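You operate a simulated robot arm through the tools that you are given. There is no shell and no other tool.

You are at the controls of a simulated robot arm. One attempt, no reset.

TASK
Wrap the blue tray on the sealer's deck at 130 C.
Fine: the sealer is on. Lid down, knob to 130 C, press Wrap once Ready lights; when the film shows, sealer off, then lid up. Leave the tray there and the other trays alone.

It is judged by the outcome, as a careful person would: the job done as asked, and still so three seconds after it is handed in. It fails if anything else is knocked over, pushed out of place, dropped, spilled or broken. Lids that push on must go on centred and level and be pressed home; caps that screw on are set level and turned clockwise until they are tight.

THE ROBOT
A 7-joint arm with a three-finger gripper, fixed in place. Base frame: the origin is at the foot of the arm, x ahead of it, y to its left, z up. Lengths are in m, angles in rad, forces in N, time in s.
Its first joint turns from -2.897 to 2.897 rad. Payload 2.69 kg.
The TCP is the grasp point between the finger pads, 0.03 m short of the fingertips. In the tool frame z runs along the fingers and y along their closing line. The gripper opens to 0.128 m. The gripper's body begins 0.117 m behind the TCP.
Orientation is that of the tool frame in the base frame, as [roll, pitch, yaw] about the fixed x, y, z axes, in that order (R = Rz(yaw) Ry(pitch) Rx(roll)). With the fingers straight down and closing along the base's y, the tool's x points along the base's -x, its y along +y and its z along -z.

THE INTERFACE
- The arm moves only by the tool servo_tool. Its arguments are lists of equal length, an entry for each row: "linear": the shift along the base's x, y, z in m, a list of three; "rotation": the turn, a rotation vector about the base's x, y, z in degrees, a list of three; "claw": the closure, from 0 (fully open) to 1 (shut). In form: {"linear": [[tx, ty, tz], ...], "rotation": [[wx, wy, wz], ...], "claw": [claw, ...]}. A call has 1 to 20 rows; each row shifts and turns the commanded pose from where the row before left it. Rows are played at 5 a second. More than 0.05 m and 0.15 rad between two rows, or a gripper value outside its range, and nothing of the call is played. A pose out of reach is approached as far as the arm can. The call stops where the force on the tool passes 40 N (or 10 N more than at its start, if that is more) or the arm is blocked; 0.2 s more then pass. The fingers move at their own pace and stop on an object; they squeeze with about 28 N. The grip force told is the motor's: it shows also when the fingers shut on nothing. Time passes only in rows, and 0.2 s behind the last, so rows that do not move let the fingers close. The reply holds the time, the measured pose of the TCP, the force on the tool along the base axes, the opening and the grip force, in the units named above and with some noise, with the torque about the TCP (base axes, N m) and any sound that the robot's microphone picked up.
- Cameras (640 x 400 px; columns grow to the right, rows downward): "scene" is fixed at [0.396, 0.5003, 1.6035]; the picture's right is [1.00, -0.09, 0.00], its down [-0.08, -0.85, -0.52] and it looks along [0.05, 0.52, -0.85] (base axes); focal length 214 px, centre (320, 200). "wrist" rides on the gripper at [0.058, 0.054, -0.131] in the tool frame; the picture's right is [-0.68, 0.74, 0.00], its down [-0.62, -0.57, -0.55] and it looks along [-0.40, -0.37, 0.84] (tool axes); focal length 234 px, centre (320, 200). There is no depth. A picture from a camera that has moved, and an enlarged one, comes with that camera's place and axes in the base frame and with its lens. The place of the scene camera against the robot may be out by one fixed shift of up to 0.012 m in any direction.
- grab_frame(camera): a new picture of that camera. It takes no simulated time.
- slide_trunk(by): slides the trunk up (or, below 0, down) by that many m; the arm rides with it, the base frame stays. It gives what a move gives, with no picture.
- zoom(camera, box): a new picture of the part [left, top, right, bottom] of that camera's present view, enlarged. It takes no simulated time.
- job_done(): hands the job in; it is judged then, once.

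Nothing tells you positions but the pictures and the camera data. Unless the task says otherwise, let go and move clear before handing in.

The tools are called after "Emit:" as a command line: name --argument value ..., lists and objects as JSON in quotes. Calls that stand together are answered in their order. servo_tool: Moves the arm, as the interface text tells. Its arguments: {"type":"object","properties":{"linear":{"type":"array","items":{"type":"array","items":{"type":"number"}}},"rotation":{"type":"array","items":{"type":"array","items":{"type":"number"}}},"claw":{"type":"array","items":{"type":"number"}}},"required":["linear","rotation","claw"]} The other tools are called the same way: slide_trunk (by) slides the trunk up or down; grab_frame (camera) takes a picture; zoom (camera, box) takes an enlarged picture of a part of a camera's view; job_done () hands the job in.

At the start:

```text
t: 0.0
tcp_pos: [0.5868, 0.3793, 1.5598]
tool_rot: [-3.141, -0.001, 3.141]
wrist_force: [-1.4, -0.6, -0.8]
ft_torque: [-0.01, 0.04, -0.05]
gripper_width: 0.1279
grasp_force: 0.0
trunk travel left (down, up): [-0.225, 0.125]
```

scene: 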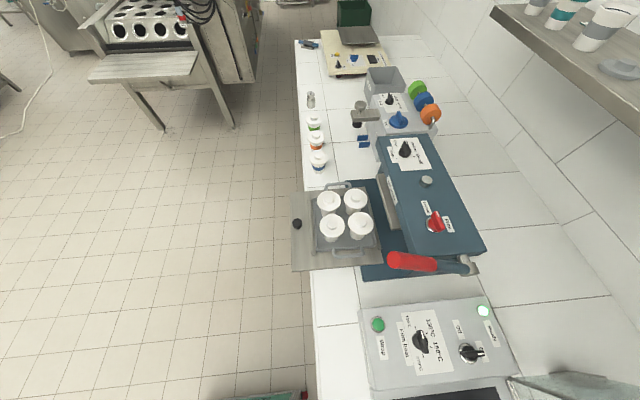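
wrist: 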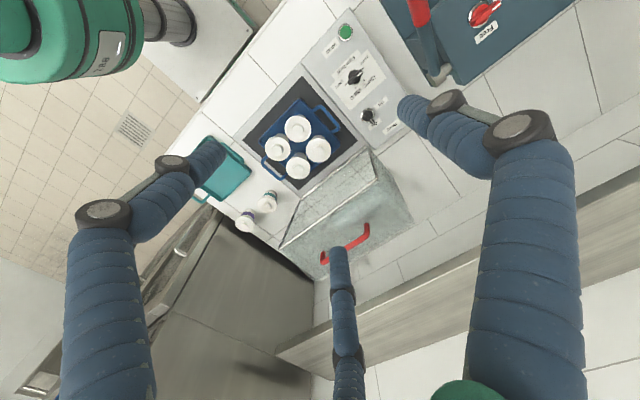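

The scene shows a counter running along y with a grey control panel (knobs, green button) at the bottom of the picture; the wrist view shows the blue tray on a dark deck with a metal lid/hood with a red handle. I'll look closer before moving.

Emit:
zoom --camera "scene" --box '[300, 280, 540, 400]'

Emit:
zoom --camera "wrist" --box '[180, 0, 440, 290]'

Emit:
grab_frame --camera "wrist"

```text
2.67 times, centred on (420, 340) of scene
camera zoom: at [0.396, 0.5003, 1.6035], right [1.0, -0.09, 0.0], down [-0.08, -0.85, -0.52], along [0.05, 0.52, -0.85], focal length 572 px, centre (53, -173)
```

zoom: 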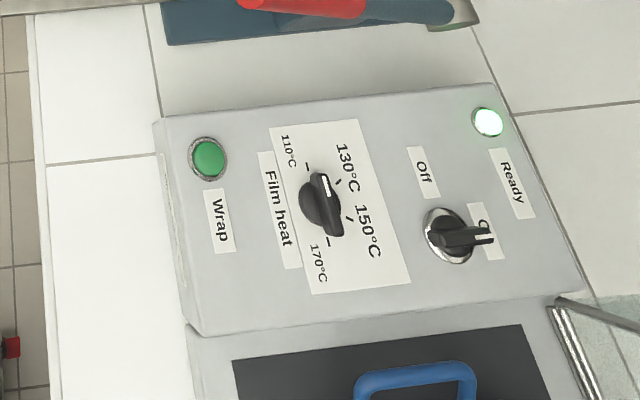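

```text
1.38 times, centred on (310, 145) of wrist
camera zoom: at [0.5271, 0.4316, 1.6898], right [0.68, 0.74, 0.0], down [0.62, -0.57, 0.55], along [0.4, -0.37, -0.84], focal length 323 px, centre (334, 276)
```

zoom: 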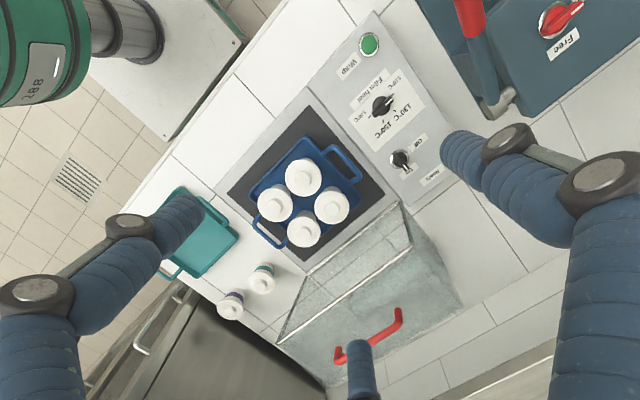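

```text
taken
camera wrist: at [0.5271, 0.4316, 1.6898], right [0.68, 0.74, 0.0], down [0.62, -0.57, 0.55], along [0.4, -0.37, -0.84], focal length 234 px, centre (320, 200)
```

wrist: 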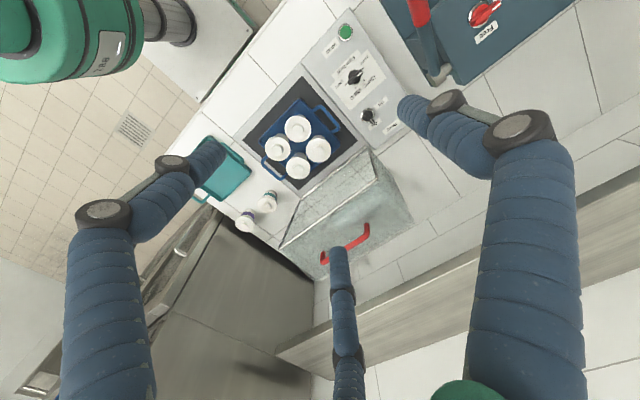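

The sealer is the grey deck with the blue tray; its transparent/metal hood with red handle is the lid, open toward -y/+x. The wrist view shows unusual finger shapes, so I'll test closing the gripper high up to learn what the fingers look like.

Emit:
servo_tool --linear '[[0, 0, 0], [0, 0, 0], [0, 0, 0], [0, 0, 0]]' --rotation '[[0, 0, 0], [0, 0, 0], [0, 0, 0], [0, 0, 0]]' --claw '[1, 1, 1, 1]'

Emit:
grab_frame --camera "wrist"

Emit:
grab_frame --camera "scene"

```text
t: 1.0
tcp_pos: [0.5862, 0.3795, 1.5593]
tool_rot: [-3.14, -0.001, 3.141]
wrist_force: [-0.4, 0.5, -0.9]
ft_torque: [0.02, 0.01, 0.0]
gripper_width: 0.0019
grasp_force: 27.8
trunk travel left (down, up): [-0.225, 0.125]
```

```text
taken
camera wrist: at [0.5271, 0.4316, 1.6898], right [0.68, 0.74, 0.0], down [0.62, -0.57, 0.55], along [0.4, -0.37, -0.84], focal length 234 px, centre (320, 200)
```

wrist: 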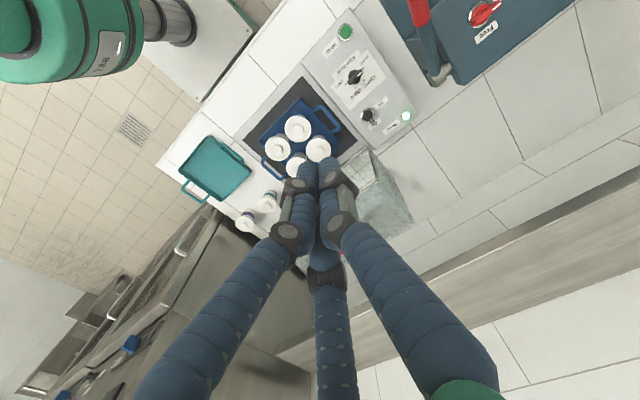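

```text
taken
```

scene: 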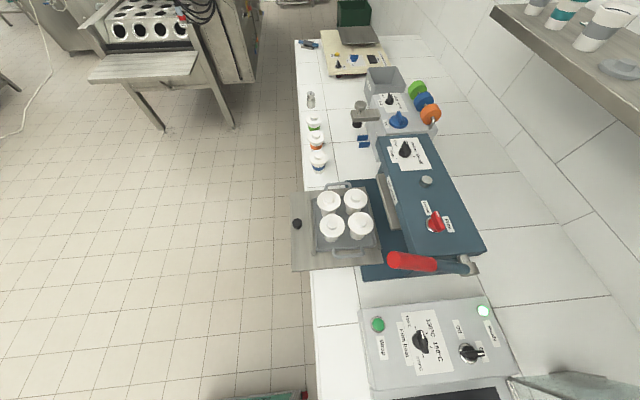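

The hand is three-fingered to look at and closes to a point at the TCP; Ready is currently lit. I estimate the film-heat knob near (0.64, 0.46, 0.97), the tray near (0.65, 0.23), and the raised lid on the wall side with its red handle around (0.84, 0.22, 1.3). I'll move lower and back for a better view of the lid.

Emit:
servo_tool --linear '[[-0.02, 0.02, -0.04], [-0.02, 0.02, -0.04], [-0.02, 0.02, -0.04], [-0.02, 0.02, -0.04], [-0.02, 0.02, -0.04]]' --rotation '[[0, 0, 0], [0, 0, 0], [0, 0, 0], [0, 0, 0], [0, 0, 0]]' --claw '[0, 0, 0, 0, 0]'

Emit:
grab_frame --camera "wrist"

```text
t: 2.2
tcp_pos: [0.4895, 0.4778, 1.3567]
tool_rot: [3.141, -0.001, -3.14]
wrist_force: [0.0, 0.0, 0.4]
ft_torque: [0.0, -0.02, 0.0]
gripper_width: 0.1278
grasp_force: 0.0
trunk travel left (down, up): [-0.225, 0.125]
```

```text
taken
camera wrist: at [0.4301, 0.5313, 1.487], right [0.68, 0.74, 0.0], down [0.62, -0.57, 0.55], along [0.4, -0.37, -0.84], focal length 234 px, centre (320, 200)
```

wrist: 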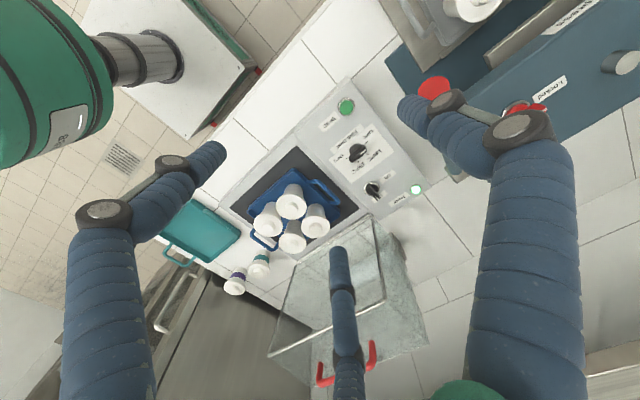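

I see the lid as an open transparent/metal box standing up on the +x side with a red U-handle on its free edge. I'll tilt the tool to look at it more from the side.

Emit:
servo_tool --linear '[[0, 0, 0], [0, 0, 0], [0, 0, 0], [0, 0, 0], [0, 0, 0]]' --rotation '[[0, -8, 0], [0, -8, 0], [0, -8, 0], [0, -8, 0], [0, -8, 0]]' --claw '[0, 0, 0, 0, 0]'

Emit:
grab_frame --camera "wrist"

```text
t: 3.4
tcp_pos: [0.4856, 0.4788, 1.3583]
tool_rot: [3.141, 0.7, 3.141]
wrist_force: [0.4, -0.5, 0.2]
ft_torque: [-0.01, 0.0, 0.01]
gripper_width: 0.1277
grasp_force: 0.0
trunk travel left (down, up): [-0.225, 0.125]
```

```text
taken
camera wrist: at [0.3561, 0.5323, 1.4214], right [0.52, 0.74, 0.44], down [0.12, -0.57, 0.82], along [0.85, -0.37, -0.38], focal length 234 px, centre (320, 200)
```

wrist: 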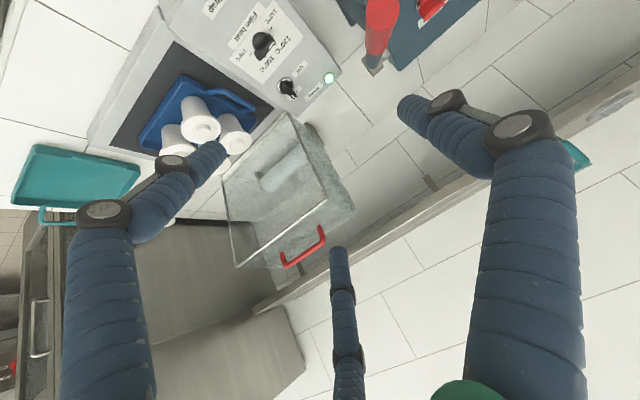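

Now the lid is well in view (picture is upside down: image-down is world-up). I'll zoom in on it.

Emit:
zoom --camera "wrist" --box '[160, 60, 400, 290]'

Emit:
grab_frame --camera "scene"

```text
1.74 times, centred on (280, 175) of wrist
camera zoom: at [0.3561, 0.5323, 1.4214], right [0.52, 0.74, 0.44], down [0.12, -0.57, 0.82], along [0.85, -0.37, -0.38], focal length 407 px, centre (390, 244)
```

zoom: 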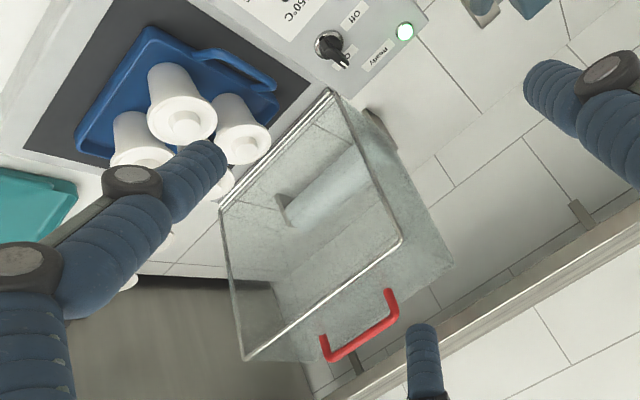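

```text
taken
```

scene: 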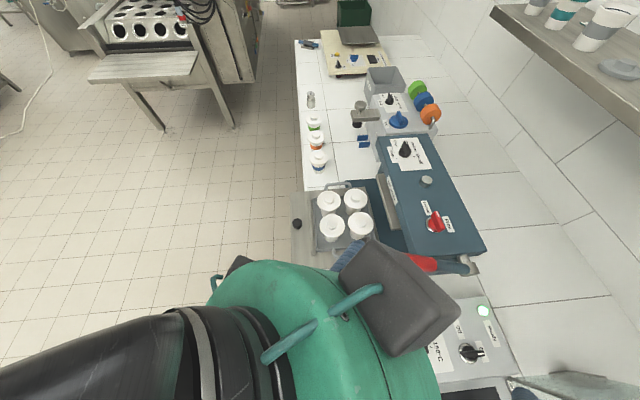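

The lid is open about 80°, hinge near (0.80, –, 0.96), handle bar along y near (0.82, 0.17–0.29, 1.30). Next I look closely at the control panel before touching anything.

Emit:
servo_tool --linear '[[0.01, 0.016, -0.036], [0.01, 0.016, -0.036], [0.01, 0.016, -0.036], [0.01, 0.016, -0.036], [0.01, 0.016, -0.036]]' --rotation '[[0, 8, 0], [0, 8, 0], [0, 8, 0], [0, 8, 0], [0, 8, 0]]' --claw '[0, 0, 0, 0, 0]'

Emit:
grab_frame --camera "wrist"

Emit:
zoom --camera "wrist" --box '[210, 60, 450, 260]'

```text
t: 4.6
tcp_pos: [0.5367, 0.5567, 1.1783]
tool_rot: [-3.139, -0.003, -3.141]
wrist_force: [0.9, -0.1, -1.9]
ft_torque: [-0.01, 0.11, 0.01]
gripper_width: 0.1274
grasp_force: 0.1
trunk travel left (down, up): [-0.225, 0.125]
```

```text
taken
camera wrist: at [0.4783, 0.6095, 1.3093], right [0.68, 0.74, 0.0], down [0.62, -0.56, 0.55], along [0.4, -0.37, -0.84], focal length 234 px, centre (320, 200)
```

wrist: 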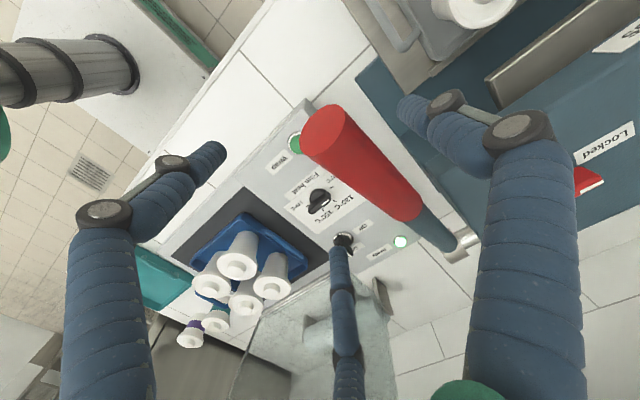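

```text
2.00 times, centred on (330, 160) of wrist
camera zoom: at [0.4783, 0.6095, 1.3093], right [0.68, 0.74, 0.0], down [0.62, -0.56, 0.55], along [0.4, -0.37, -0.84], focal length 468 px, centre (300, 280)
```

zoom: 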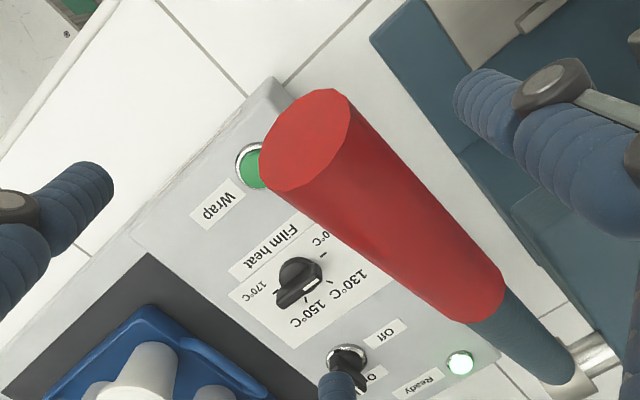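

A tall red lever of the neighbouring press is close to my fingers, so I need to localise it before moving on. Zooming in on it from the scene camera.

Emit:
zoom --camera "scene" --box '[280, 180, 520, 330]'

```text
2.67 times, centred on (400, 255) of scene
camera zoom: at [0.396, 0.5003, 1.6035], right [1.0, -0.09, 0.0], down [-0.08, -0.85, -0.52], along [0.05, 0.52, -0.85], focal length 572 px, centre (107, 53)
```

zoom: 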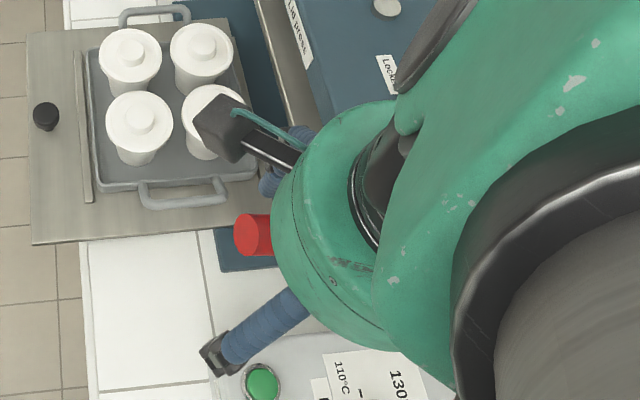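

The lever's end sits about (0.51, 0.58, 1.16), running along x at y≈0.585 – right between my open fingers, so I go straight up first. Then I'll yaw the tool +90° and move to the tray side to view the panel unobstructed.

Emit:
servo_tool --linear '[[0, 0, 0.04], [0, 0, 0.04], [0, 0, 0.04], [0, 0, 0.04]]' --rotation '[[0, 0, 0], [0, 0, 0], [0, 0, 0], [0, 0, 0]]' --claw '[0, 0, 0, 0]'

Emit:
servo_tool --linear '[[0, -0.02, 0], [0, -0.02, 0], [0, -0.02, 0], [0, -0.02, 0], [0, -0.02, 0], [0, -0.02, 0], [0, -0.02, -0.01], [0, -0.02, -0.01], [0, -0.02, -0.01], [0, -0.02, -0.01], [0, -0.01, 0]]' --rotation '[[0, 0, 8], [0, 0, 8], [0, 0, 8], [0, 0, 8], [0, 0, 8], [0, 0, 8], [0, 0, 8], [0, 0, 8], [0, 0, 8], [0, 0, 8], [0, 0, 8]]' --claw '[0, 0, 0, 0, 0, 0, 0, 0, 0, 0, 0]'

Emit:
grab_frame --camera "wrist"

Emit:
grab_frame --camera "scene"

```text
t: 5.6
tcp_pos: [0.535, 0.556, 1.3408]
tool_rot: [3.141, 0.0, -3.141]
wrist_force: [-0.5, 0.1, 0.0]
ft_torque: [0.05, -0.07, 0.03]
gripper_width: 0.1283
grasp_force: 0.1
trunk travel left (down, up): [-0.225, 0.125]
```

```text
t: 8.0
tcp_pos: [0.5359, 0.3482, 1.297]
tool_rot: [-3.141, 0.0, -1.604]
wrist_force: [-0.3, 0.4, -0.4]
ft_torque: [-0.03, -0.01, -0.01]
gripper_width: 0.1279
grasp_force: 0.1
trunk travel left (down, up): [-0.225, 0.125]
```

```text
taken
camera wrist: at [0.4803, 0.2911, 1.428], right [-0.71, 0.7, 0.0], down [0.59, 0.6, 0.55], along [0.38, 0.39, -0.84], focal length 234 px, centre (320, 200)
```

wrist: 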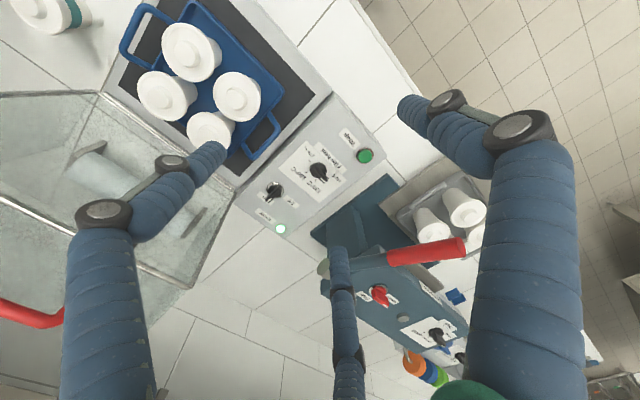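

```text
taken
```

scene: 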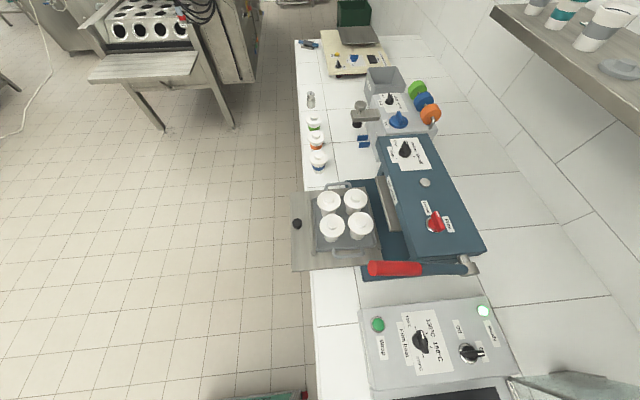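

Comparing the scene pictures, the red press lever has moved: its end was at about (0.52, 0.59, 1.255) at the start and is now lower at about (0.50, 0.59, 1.20), so my fingertip must have pushed it down about 14°. I'll put it back before going on: yaw back, hover above the lever, look, then grip it and raise it.

Emit:
servo_tool --linear '[[0, 0.0, 0.03], [0, 0.0, 0.03], [0, 0.024, 0], [0, 0.024, 0], [0, 0.024, 0], [0, 0.024, 0], [0, 0.024, 0], [0, 0.024, 0], [0, 0.024, 0], [0, 0.024, 0], [0, 0.024, 0], [0, 0.024, 0]]' --rotation '[[0, 0, -8], [0, 0, -8], [0, 0, -8], [0, 0, -8], [0, 0, -8], [0, 0, -8], [0, 0, -8], [0, 0, -8], [0, 0, -8], [0, 0, -8], [0, 0, -8], [0, 0, 0]]' --claw '[0, 0, 0, 0, 0, 0, 0, 0, 0, 0, 0, 0]'

Emit:
grab_frame --camera "wrist"

Emit:
zoom --camera "scene" --box '[280, 180, 520, 330]'

```text
t: 10.6
tcp_pos: [0.5351, 0.5897, 1.3604]
tool_rot: [3.141, -0.001, 3.138]
wrist_force: [0.6, 0.4, 0.0]
ft_torque: [0.0, 0.0, 0.01]
gripper_width: 0.1282
grasp_force: 0.0
trunk travel left (down, up): [-0.225, 0.125]
```

```text
taken
camera wrist: at [0.4753, 0.6434, 1.49], right [0.68, 0.74, 0.0], down [0.62, -0.57, 0.55], along [0.4, -0.37, -0.84], focal length 234 px, centre (320, 200)
```

wrist: 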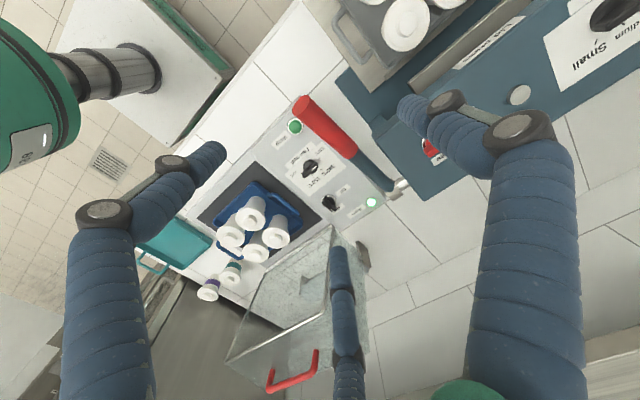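

```text
2.67 times, centred on (400, 255) of scene
camera zoom: at [0.396, 0.5003, 1.6035], right [1.0, -0.09, 0.0], down [-0.08, -0.85, -0.52], along [0.05, 0.52, -0.85], focal length 572 px, centre (107, 53)
```

zoom: 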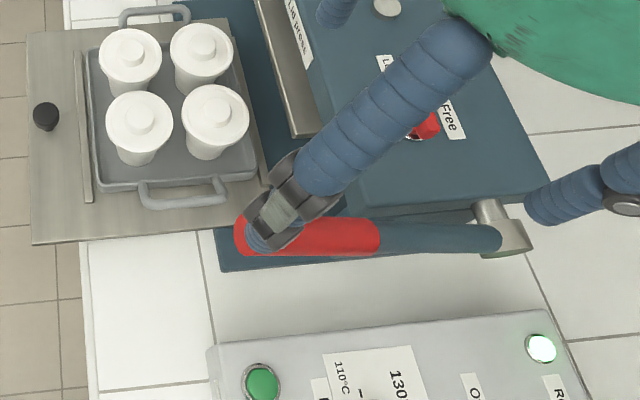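

The lever end is at about (0.50, 0.59, 1.19) with its pivot near (0.766, 0.60, 1.067): about 25° up now versus about 35° originally. I'll descend straddling the lever and grip it.

Emit:
servo_tool --linear '[[0, 0, -0.036], [0, 0, -0.036], [0, 0, -0.036], [0, 0, -0.036], [0, 0, -0.03]]' --rotation '[[0, 0, 0], [0, 0, 0], [0, 0, 0], [0, 0, 0], [0, 0, 0]]' --claw '[0, 0, 0, 0, 0]'

Emit:
grab_frame --camera "wrist"

Emit:
zoom --camera "scene" --box '[280, 180, 520, 330]'

```text
t: 11.8
tcp_pos: [0.5357, 0.5911, 1.1824]
tool_rot: [3.141, 0.001, 3.141]
wrist_force: [0.3, 0.1, 0.6]
ft_torque: [-0.04, -0.02, -0.01]
gripper_width: 0.128
grasp_force: 0.0
trunk travel left (down, up): [-0.225, 0.125]
```

```text
taken
camera wrist: at [0.4761, 0.6435, 1.3126], right [0.68, 0.74, 0.0], down [0.62, -0.57, 0.55], along [0.4, -0.37, -0.84], focal length 234 px, centre (320, 200)
```

wrist: 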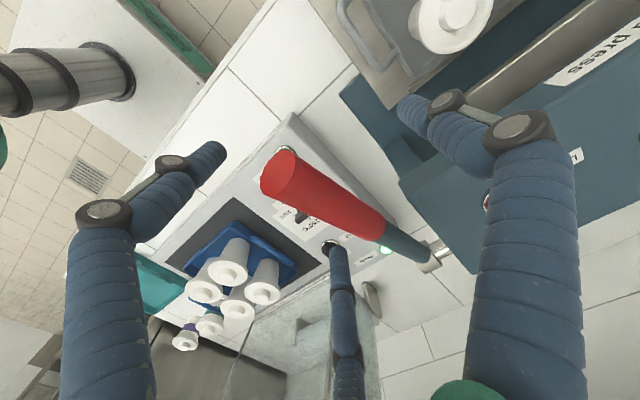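

```text
2.67 times, centred on (400, 255) of scene
camera zoom: at [0.396, 0.5003, 1.6035], right [1.0, -0.09, 0.0], down [-0.08, -0.85, -0.52], along [0.05, 0.52, -0.85], focal length 572 px, centre (107, 53)
```

zoom: 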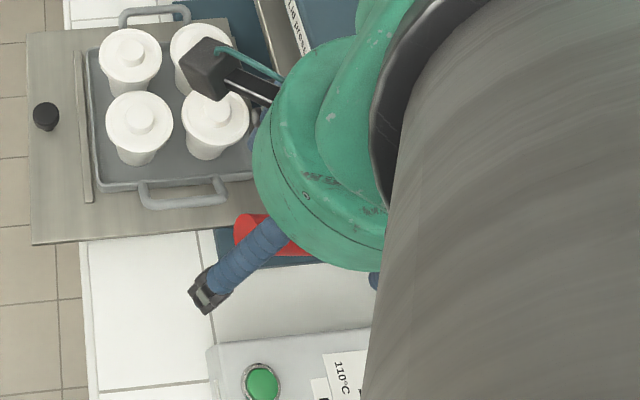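

The lever runs through the grasp point and hasn't moved. I close the gripper on it.

Emit:
servo_tool --linear '[[0, 0, 0], [0, 0, 0], [0, 0, 0], [0, 0, 0]]' --rotation '[[0, 0, 0], [0, 0, 0], [0, 0, 0], [0, 0, 0]]' --claw '[0.5, 1, 1, 1]'

Emit:
grab_frame --camera "wrist"

```text
t: 12.5
tcp_pos: [0.5355, 0.5809, 1.1779]
tool_rot: [-3.129, -0.006, 3.14]
wrist_force: [-2.8, -26.3, 1.6]
ft_torque: [-0.26, -0.41, 0.03]
gripper_width: 0.0407
grasp_force: 28.1
trunk travel left (down, up): [-0.225, 0.125]
stopped in row 3: the force on the tool passed its limit at 55 N (the readings are from after the stop); the commanded pose is now the measured one
```

```text
taken
camera wrist: at [0.4773, 0.6356, 1.3091], right [0.68, 0.73, -0.01], down [0.62, -0.56, 0.55], along [0.4, -0.38, -0.83], focal length 234 px, centre (320, 200)
```

wrist: 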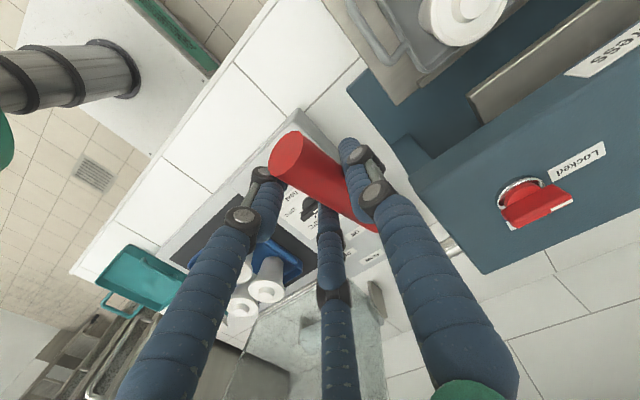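

Gripped: the lever is about 0.041 m thick and sits a little lower in y than I centred. I ease -y to relieve the side force, then check.

Emit:
servo_tool --linear '[[0, -0.003, 0], [0, -0.003, 0], [0, 0, 0]]' --rotation '[[0, 0, 0], [0, 0, 0], [0, 0, 0]]' --claw '[1, 1, 1]'

```text
t: 13.3
tcp_pos: [0.5338, 0.5802, 1.1788]
tool_rot: [-3.134, -0.004, 3.139]
wrist_force: [-2.0, 8.3, -8.1]
ft_torque: [-0.15, 1.67, -0.14]
gripper_width: 0.0403
grasp_force: 44.7
trunk travel left (down, up): [-0.225, 0.125]
```

Side force is relieved. Now I raise the lever along its arc about 10°, turning the tool with it.

Emit:
servo_tool --linear '[[0.003, 0, 0.006], [0.0035, 0, 0.0065], [0.0035, 0, 0.0065], [0.004, 0, 0.0065], [0.004, 0, 0.006], [0.004, 0, 0.006]]' --rotation '[[0, 1.6, 0], [0, 1.6, 0], [0, 1.7, 0], [0, 1.7, 0], [0, 1.7, 0], [0, 1.7, 0]]' --claw '[1, 1, 1, 1, 1, 1]'

Emit:
zoom --camera "scene" --box '[280, 180, 520, 330]'

Emit:
grab_frame --camera "wrist"

```text
t: 14.7
tcp_pos: [0.5563, 0.5811, 1.2177]
tool_rot: [-3.131, -0.178, 3.14]
wrist_force: [-17.7, 12.3, 5.8]
ft_torque: [0.01, 0.95, 0.18]
gripper_width: 0.0401
grasp_force: 45.0
trunk travel left (down, up): [-0.225, 0.125]
```

```text
2.67 times, centred on (400, 255) of scene
camera zoom: at [0.396, 0.5003, 1.6035], right [1.0, -0.09, 0.0], down [-0.08, -0.85, -0.52], along [0.05, 0.52, -0.85], focal length 572 px, centre (107, 53)
```

zoom: 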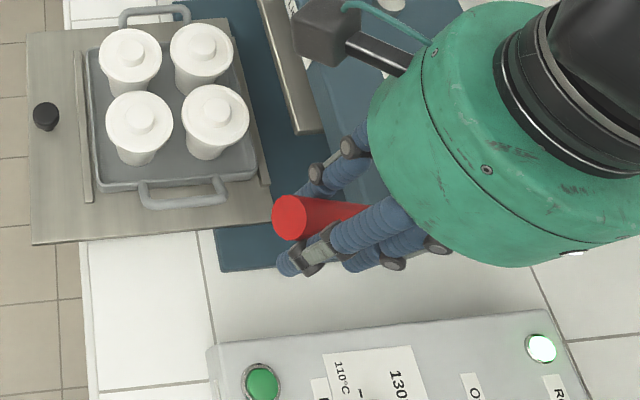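

```text
taken
camera wrist: at [0.5207, 0.635, 1.3556], right [0.67, 0.74, -0.13], down [0.7, -0.56, 0.44], along [0.25, -0.38, -0.89], focal length 234 px, centre (320, 200)
```

wrist: 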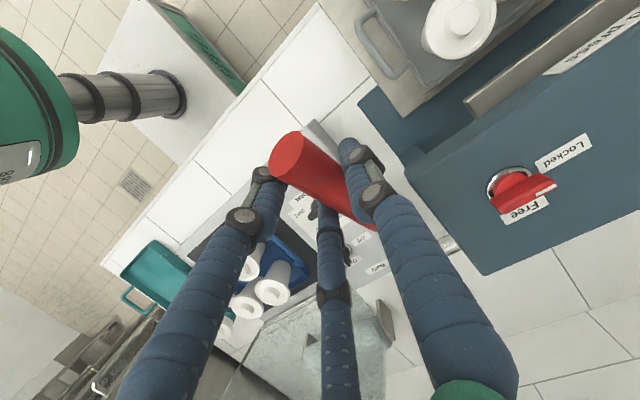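

The lever end is now at column ~382 versus ~388 at the start, so about 3° more is needed.

Emit:
servo_tool --linear '[[0.0025, 0, 0.0035], [0.0025, 0, 0.0035], [0.0025, 0, 0.0035], [0, 0, 0]]' --rotation '[[0, 1, 0], [0, 1, 0], [0, 1, 0], [0, 0, 0]]' --claw '[1, 1, 1, 1]'

Emit:
grab_frame --camera "scene"

Emit:
zoom --camera "scene" --box '[280, 180, 520, 330]'

```text
t: 15.7
tcp_pos: [0.5625, 0.5802, 1.2245]
tool_rot: [-3.129, -0.232, 3.138]
wrist_force: [-26.9, 12.0, -5.2]
ft_torque: [0.1, -0.01, 0.38]
gripper_width: 0.0403
grasp_force: 45.1
trunk travel left (down, up): [-0.225, 0.125]
```

```text
taken
```

scene: 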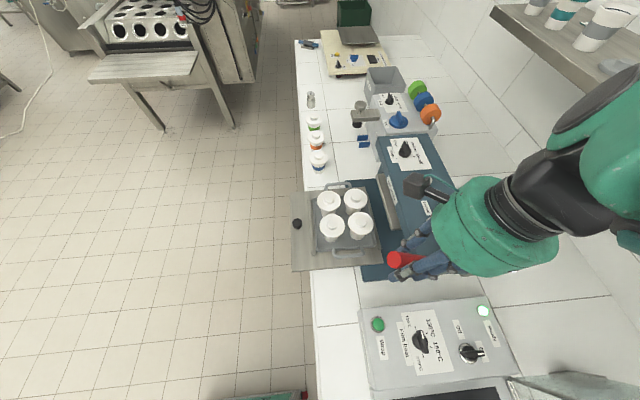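

```text
2.67 times, centred on (400, 255) of scene
camera zoom: at [0.396, 0.5003, 1.6035], right [1.0, -0.09, 0.0], down [-0.08, -0.85, -0.52], along [0.05, 0.52, -0.85], focal length 572 px, centre (107, 53)
```

zoom: 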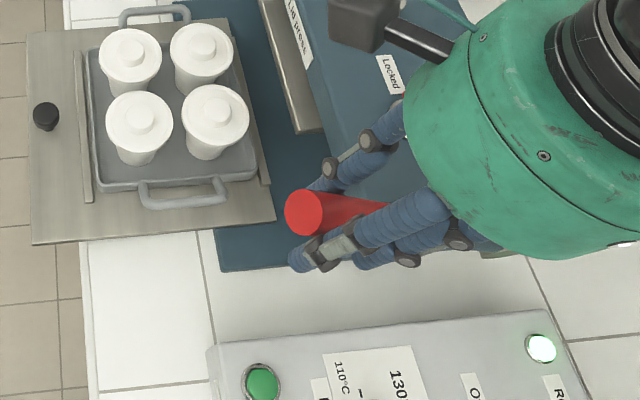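

The lever end now matches the starting picture (left edge ~387, rows 251–268). I relieve the residual pull along the lever and open the fingers, then check that it stays.

Emit:
servo_tool --linear '[[-0.002, 0, 0.0015], [0, 0, 0], [0, 0, 0], [0, 0, 0], [0, 0, 0]]' --rotation '[[0, 0, 0], [0, 0, 0], [0, 0, 0], [0, 0, 0], [0, 0, 0]]' --claw '[1, 1, 0, 0, 0]'

Emit:
zoom --camera "scene" --box '[280, 180, 520, 330]'

Emit:
grab_frame --camera "wrist"

```text
t: 16.9
tcp_pos: [0.5639, 0.5795, 1.2289]
tool_rot: [-3.131, -0.232, 3.139]
wrist_force: [-0.7, -0.5, 0.3]
ft_torque: [0.04, -0.01, -0.02]
gripper_width: 0.128
grasp_force: 0.0
trunk travel left (down, up): [-0.225, 0.125]
```

```text
2.67 times, centred on (400, 255) of scene
camera zoom: at [0.396, 0.5003, 1.6035], right [1.0, -0.09, 0.0], down [-0.08, -0.85, -0.52], along [0.05, 0.52, -0.85], focal length 572 px, centre (107, 53)
```

zoom: 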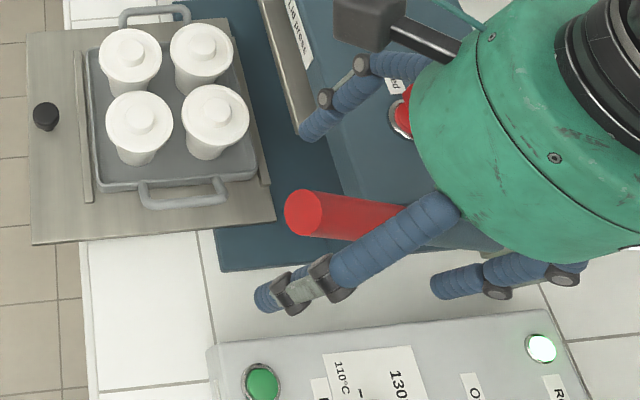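

```text
taken
camera wrist: at [0.5351, 0.6334, 1.3687], right [0.66, 0.73, -0.16], down [0.72, -0.56, 0.4], along [0.2, -0.38, -0.9], focal length 234 px, centre (320, 200)
```

wrist: 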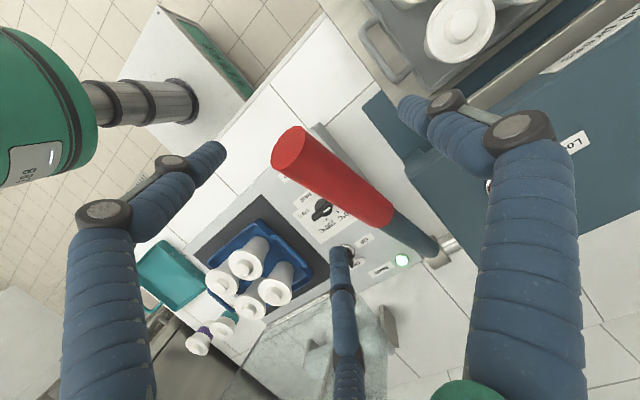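

The lever stays at its original spot. I back off along the tool axis, well clear, and compare with the starting picture.

Emit:
servo_tool --linear '[[0.01, 0, 0.042], [0.01, 0, 0.042], [0.01, 0, 0.042], [0, -0.02, 0.04], [0, -0.045, 0.01], [0, -0.045, 0], [0, -0.045, 0], [0, -0.045, 0]]' --rotation '[[0, 0, 0], [0, 0, 0], [0, 0, 0], [0, -6.6, 0], [0, -6.7, 0], [0, 0, 0], [0, 0, 0], [0, 0, 0]]' --claw '[0, 0, 0, 0, 0, 0, 0, 0]'

Emit:
grab_frame --camera "scene"

Emit:
zoom --camera "scene" --box '[300, 280, 540, 400]'

Emit:
zoom --camera "scene" --box '[280, 180, 520, 330]'

```text
t: 18.7
tcp_pos: [0.5929, 0.3777, 1.4033]
tool_rot: [-3.133, 0.001, 3.139]
wrist_force: [0.2, 0.6, 0.0]
ft_torque: [0.0, -0.04, -0.02]
gripper_width: 0.1278
grasp_force: 0.2
trunk travel left (down, up): [-0.225, 0.125]
```

```text
taken
```

scene: 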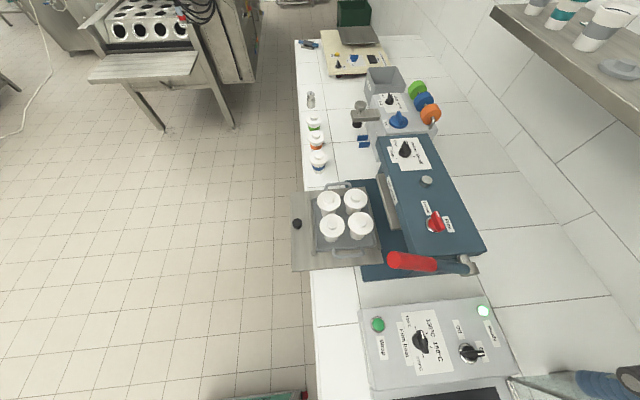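

```text
2.67 times, centred on (420, 340) of scene
camera zoom: at [0.396, 0.5003, 1.6035], right [1.0, -0.09, 0.0], down [-0.08, -0.85, -0.52], along [0.05, 0.52, -0.85], focal length 572 px, centre (53, -173)
```

zoom: 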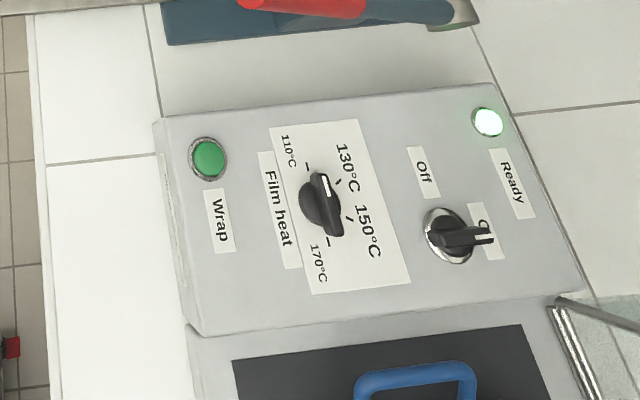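

```text
2.67 times, centred on (400, 255) of scene
camera zoom: at [0.396, 0.5003, 1.6035], right [1.0, -0.09, 0.0], down [-0.08, -0.85, -0.52], along [0.05, 0.52, -0.85], focal length 572 px, centre (107, 53)
```

zoom: 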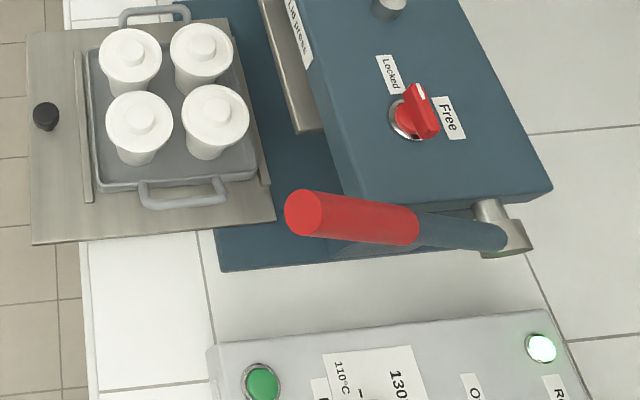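

The lever now matches the starting picture, so that slip is undone; I'll keep well clear of that region from here on. Next is the lid: I yaw the tool 90° (fingers closing along x) and move above and in front of the red lid handle to refine its position.

Emit:
servo_tool --linear '[[0, -0.01, 0.04], [0, -0.01, 0.04], [0.01, -0.011, 0], [0.01, -0.011, 0], [0.01, -0.011, 0], [0.01, -0.011, 0], [0.01, -0.011, 0], [0.01, -0.011, 0], [0.01, -0.011, 0], [0.01, -0.011, 0], [0.01, -0.011, 0]]' --rotation '[[0, 0, 8.2], [0, 0, 8.2], [0, 0, 8.2], [0, 0, 8.2], [0, 0, 8.2], [0, 0, 8.2], [0, 0, 8.2], [0, 0, 8.2], [0, 0, 8.2], [0, 0, 8.2], [0, 0, 8.2]]' --claw '[0.5, 0.5, 0.5, 0.5, 0.5, 0.5, 0.5, 0.5, 0.5, 0.5, 0.5]'

Emit:
grab_frame --camera "wrist"

Emit:
grab_frame --camera "scene"

```text
t: 21.1
tcp_pos: [0.6834, 0.2582, 1.4839]
tool_rot: [-3.132, 0.0, -1.569]
wrist_force: [-0.6, 0.0, 0.2]
ft_torque: [0.04, 0.05, 0.02]
gripper_width: 0.0642
grasp_force: 0.1
trunk travel left (down, up): [-0.225, 0.125]
```

```text
taken
camera wrist: at [0.6282, 0.198, 1.6146], right [-0.74, 0.67, -0.01], down [0.56, 0.62, 0.56], along [0.38, 0.41, -0.83], focal length 234 px, centre (320, 200)
```

wrist: 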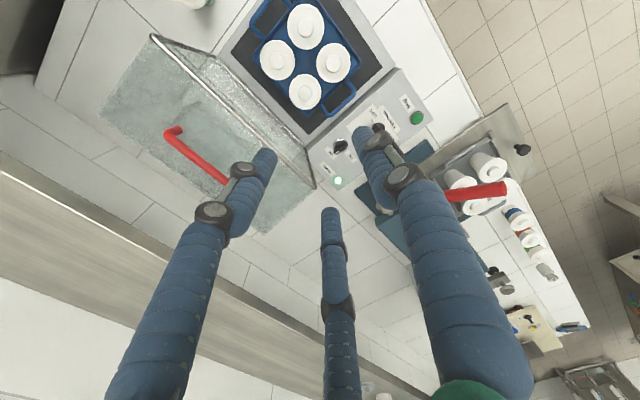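

```text
taken
```

scene: 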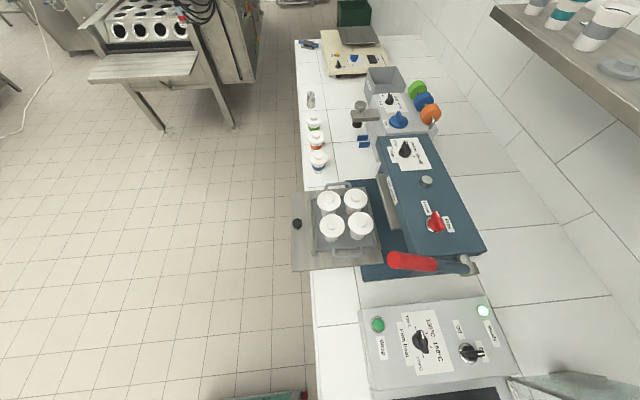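

The handle triangulates to about x=0.868, y 0.13–0.26, z≈1.28, further out than first thought. I'll zoom in to refine the lid geometry.

Emit:
zoom --camera "wrist" --box '[80, 0, 400, 220]'

```text
1.82 times, centred on (240, 110) of wrist
camera zoom: at [0.6282, 0.198, 1.6146], right [-0.74, 0.67, -0.01], down [0.56, 0.62, 0.56], along [0.38, 0.41, -0.83], focal length 426 px, centre (466, 364)
```

zoom: 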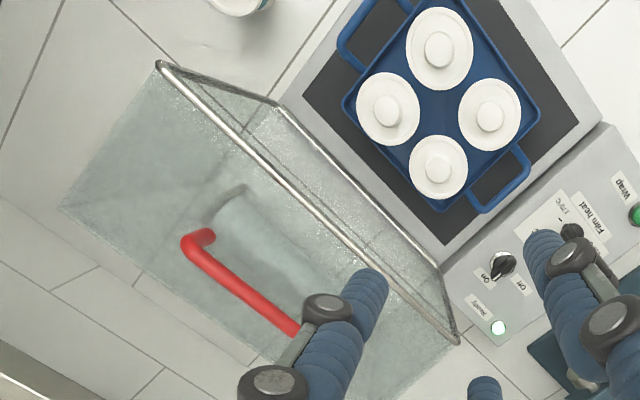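

Lid geometry now: rim's hinge edge near (0.85, 0.91), free edge (0.79, 1.23), y 0.04–0.36, handle bar at (0.868, y 0.13–0.26, 1.283). A wall shelf edge sits near (0.97, 1.36), so I'll approach the handle with the tool tilted back 25° and stop about 8 cm short to check.

Emit:
servo_tool --linear '[[0.0245, -0.0105, -0.02], [0.0245, -0.0105, -0.02], [0.0245, -0.0105, -0.02], [0.0245, -0.0105, -0.02], [0.0245, -0.0105, -0.02], [0.0245, -0.0105, -0.02]]' --rotation '[[0, -5, 0], [0, -5, 0], [0, -5, 0], [0, -5, 0], [0, -5, 0], [0, 0, 0]]' --claw '[0.5, 0.5, 0.5, 0.5, 0.5, 0.5]'

Emit:
grab_frame --camera "wrist"

Emit:
grab_frame --camera "scene"

```text
t: 22.5
tcp_pos: [0.8315, 0.192, 1.3645]
tool_rot: [-2.696, 0.0, -1.569]
wrist_force: [-0.4, -0.8, 0.4]
ft_torque: [-0.02, -0.03, 0.0]
gripper_width: 0.064
grasp_force: 0.1
trunk travel left (down, up): [-0.225, 0.125]
```

```text
taken
camera wrist: at [0.7262, 0.1331, 1.4593], right [-0.67, 0.68, -0.32], down [0.27, 0.62, 0.74], along [0.69, 0.41, -0.59], focal length 234 px, centre (320, 200)
```

wrist: 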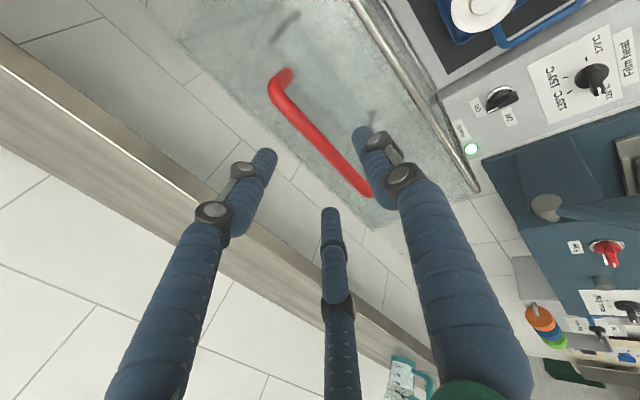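

```text
taken
```

scene: 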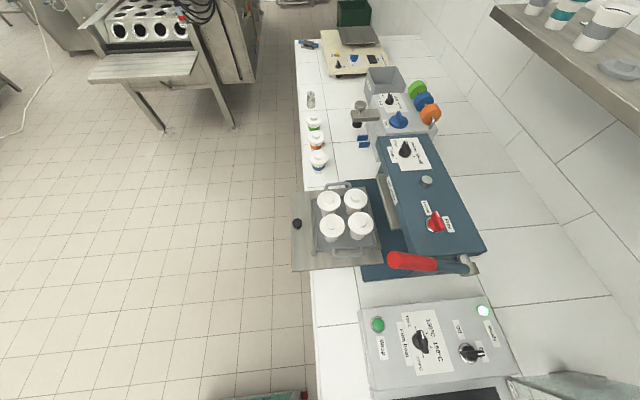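

The bar runs between my fingers' projected path at x≈0.866, centre y≈0.20. I advance along the tool axis about 7.5 cm so the fingers straddle it, then look.

Emit:
servo_tool --linear '[[0.0105, 0.003, -0.0226], [0.0105, 0.002, -0.0226], [0.0105, 0.0, -0.0226], [0, 0, 0]]' --rotation '[[0, 0, 0], [0, 0, 0], [0, 0, 0], [0, 0, 0]]' --claw '[0.5, 0.5, 0.5, 0.5]'

Emit:
grab_frame --camera "wrist"

```text
t: 23.5
tcp_pos: [0.8632, 0.2002, 1.295]
tool_rot: [-2.696, -0.001, -1.568]
wrist_force: [0.3, 0.0, 0.3]
ft_torque: [-0.01, 0.02, -0.01]
gripper_width: 0.0638
grasp_force: 0.0
trunk travel left (down, up): [-0.225, 0.125]
```

```text
taken
camera wrist: at [0.7583, 0.1417, 1.3901], right [-0.67, 0.68, -0.32], down [0.27, 0.62, 0.74], along [0.69, 0.41, -0.59], focal length 234 px, centre (320, 200)
```

wrist: 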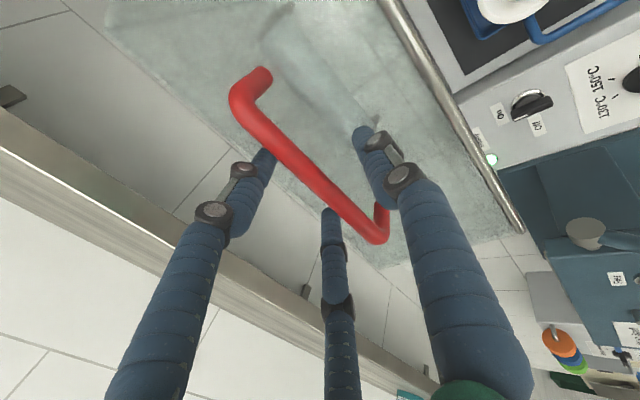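

The bar lies squarely between the fingers about 1 cm beyond the grasp point. Closing on it.

Emit:
servo_tool --linear '[[0, 0, 0], [0, 0, 0], [0, 0, 0], [0, 0, 0]]' --rotation '[[0, 0, 0], [0, 0, 0], [0, 0, 0], [0, 0, 0]]' --claw '[0.7, 0.85, 1, 1]'

Emit:
grab_frame --camera "wrist"

```text
t: 24.5
tcp_pos: [0.8628, 0.2026, 1.2964]
tool_rot: [-2.696, 0.002, -1.57]
wrist_force: [1.6, 4.6, 4.2]
ft_torque: [0.21, -0.02, -0.01]
gripper_width: 0.0217
grasp_force: 45.6
trunk travel left (down, up): [-0.225, 0.125]
```

```text
taken
camera wrist: at [0.7579, 0.1421, 1.3909], right [-0.67, 0.68, -0.32], down [0.27, 0.62, 0.74], along [0.69, 0.41, -0.59], focal length 234 px, centre (320, 200)
```

wrist: 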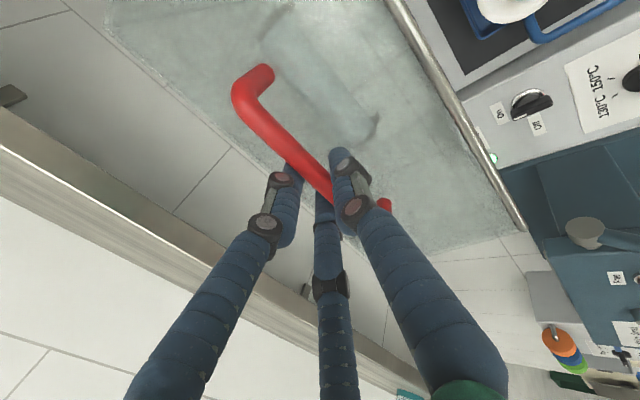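

Gripped (width 0.022). Now I swing the lid down along its arc, first 10° with force checks, tilting the tool partly along.

Emit:
servo_tool --linear '[[-0.0131, 0, 0.0004], [-0.0131, 0, 0], [-0.0131, 0, -0.0005], [-0.0131, 0, -0.001], [-0.0131, 0, -0.0016]]' --rotation '[[0, -1, 0], [0, -1, 0], [0, -1, 0], [0, -1, 0], [0, -1, 0]]' --claw '[1, 1, 1, 1, 1]'

Emit:
grab_frame --camera "wrist"

```text
t: 25.7
tcp_pos: [0.7952, 0.2007, 1.2933]
tool_rot: [-2.61, 0.0, -1.568]
wrist_force: [0.9, 7.3, -3.6]
ft_torque: [0.15, 0.23, -0.11]
gripper_width: 0.0217
grasp_force: 44.8
trunk travel left (down, up): [-0.225, 0.125]
```

```text
taken
camera wrist: at [0.6826, 0.1421, 1.3786], right [-0.64, 0.68, -0.37], down [0.21, 0.62, 0.76], along [0.74, 0.41, -0.53], focal length 234 px, centre (320, 200)
```

wrist: 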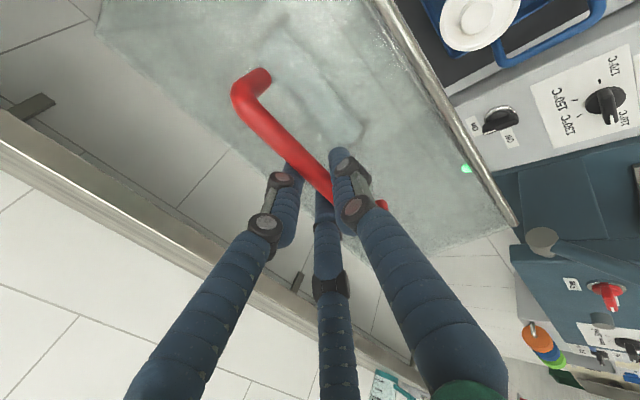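

Forces are low and the lid follows. Continuing the arc another 20°.

Emit:
servo_tool --linear '[[-0.0162, 0, -0.0025], [-0.0161, 0, -0.0032], [-0.016, 0, -0.0039], [-0.0158, 0, -0.0046], [-0.0156, 0, -0.0052], [-0.0154, 0, -0.006], [-0.015, 0, -0.0066], [-0.0148, 0, -0.0072]]' --rotation '[[0, -0.8, 0], [0, -0.8, 0], [0, -0.8, 0], [0, -0.8, 0], [0, -0.8, 0], [0, -0.8, 0], [0, -0.8, 0], [0, -0.8, 0]]' --claw '[1, 1, 1, 1, 1, 1, 1, 1]'

Emit:
grab_frame --camera "wrist"

Emit:
grab_frame --camera "scene"

```text
t: 27.5
tcp_pos: [0.6711, 0.201, 1.2541]
tool_rot: [-2.498, 0.0, -1.569]
wrist_force: [4.2, 7.5, -10.1]
ft_torque: [-0.03, 0.13, -0.16]
gripper_width: 0.0216
grasp_force: 45.3
trunk travel left (down, up): [-0.225, 0.125]
```

```text
taken
camera wrist: at [0.5491, 0.1421, 1.3264], right [-0.59, 0.68, -0.44], down [0.12, 0.62, 0.78], along [0.8, 0.41, -0.45], focal length 234 px, centre (320, 200)
```

wrist: 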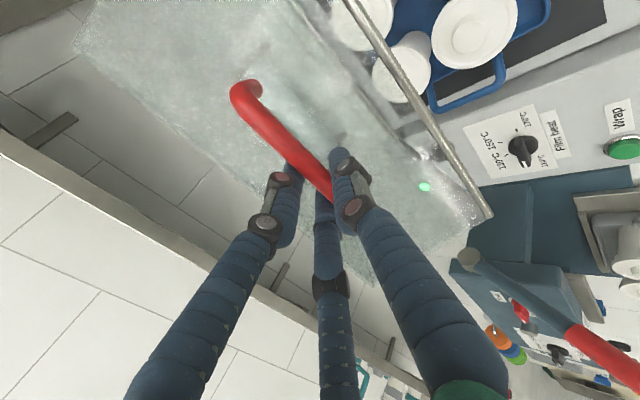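

```text
taken
```

scene: 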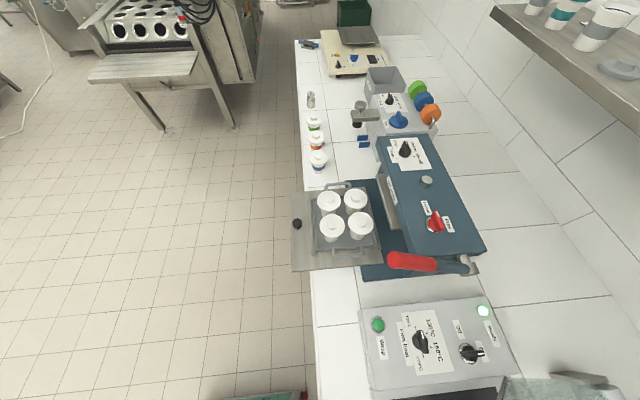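

Half-way there, forces around 10 N. Continuing another 20°.

Emit:
servo_tool --linear '[[-0.0144, 0, -0.0079], [-0.0141, 0, -0.0085], [-0.0137, 0, -0.0091], [-0.0133, 0, -0.0097], [-0.0128, 0, -0.0103], [-0.0124, 0, -0.0108], [-0.0119, 0, -0.0114], [-0.0114, 0, -0.0118]]' --rotation '[[0, -0.8, 0], [0, -0.8, 0], [0, -0.8, 0], [0, -0.8, 0], [0, -0.8, 0], [0, -0.8, 0], [0, -0.8, 0], [0, -0.8, 0]]' --claw '[1, 1, 1, 1, 1, 1, 1, 1]'

Emit:
grab_frame --camera "wrist"

Emit:
grab_frame --camera "scene"

```text
t: 29.3
tcp_pos: [0.568, 0.2015, 1.1746]
tool_rot: [-2.386, 0.002, -1.567]
wrist_force: [6.6, 5.9, -6.9]
ft_torque: [0.39, -0.07, 0.16]
gripper_width: 0.0218
grasp_force: 44.7
trunk travel left (down, up): [-0.225, 0.125]
```

```text
taken
camera wrist: at [0.4381, 0.1419, 1.233], right [-0.54, 0.68, -0.5], down [0.03, 0.62, 0.79], along [0.84, 0.41, -0.35], focal length 234 px, centre (320, 200)
```

wrist: 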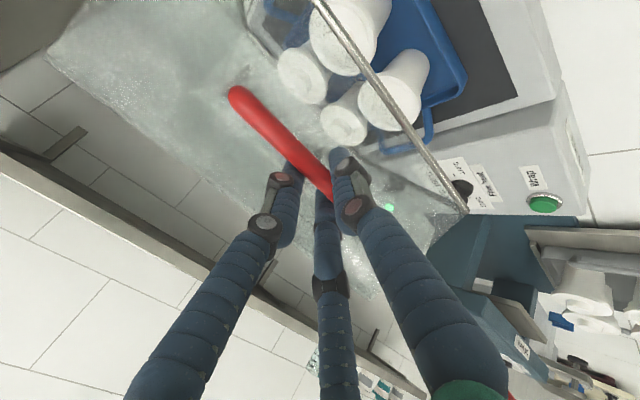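

```text
taken
```

scene: 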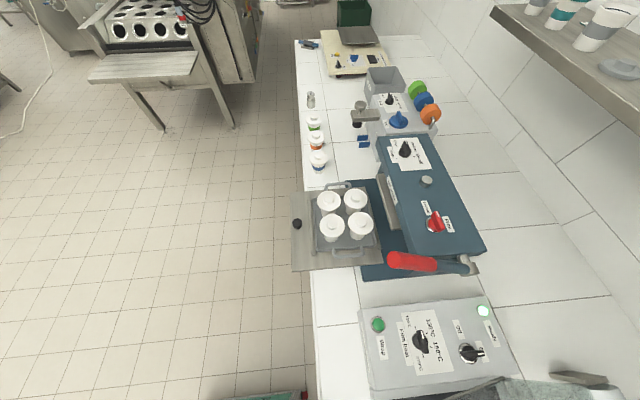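

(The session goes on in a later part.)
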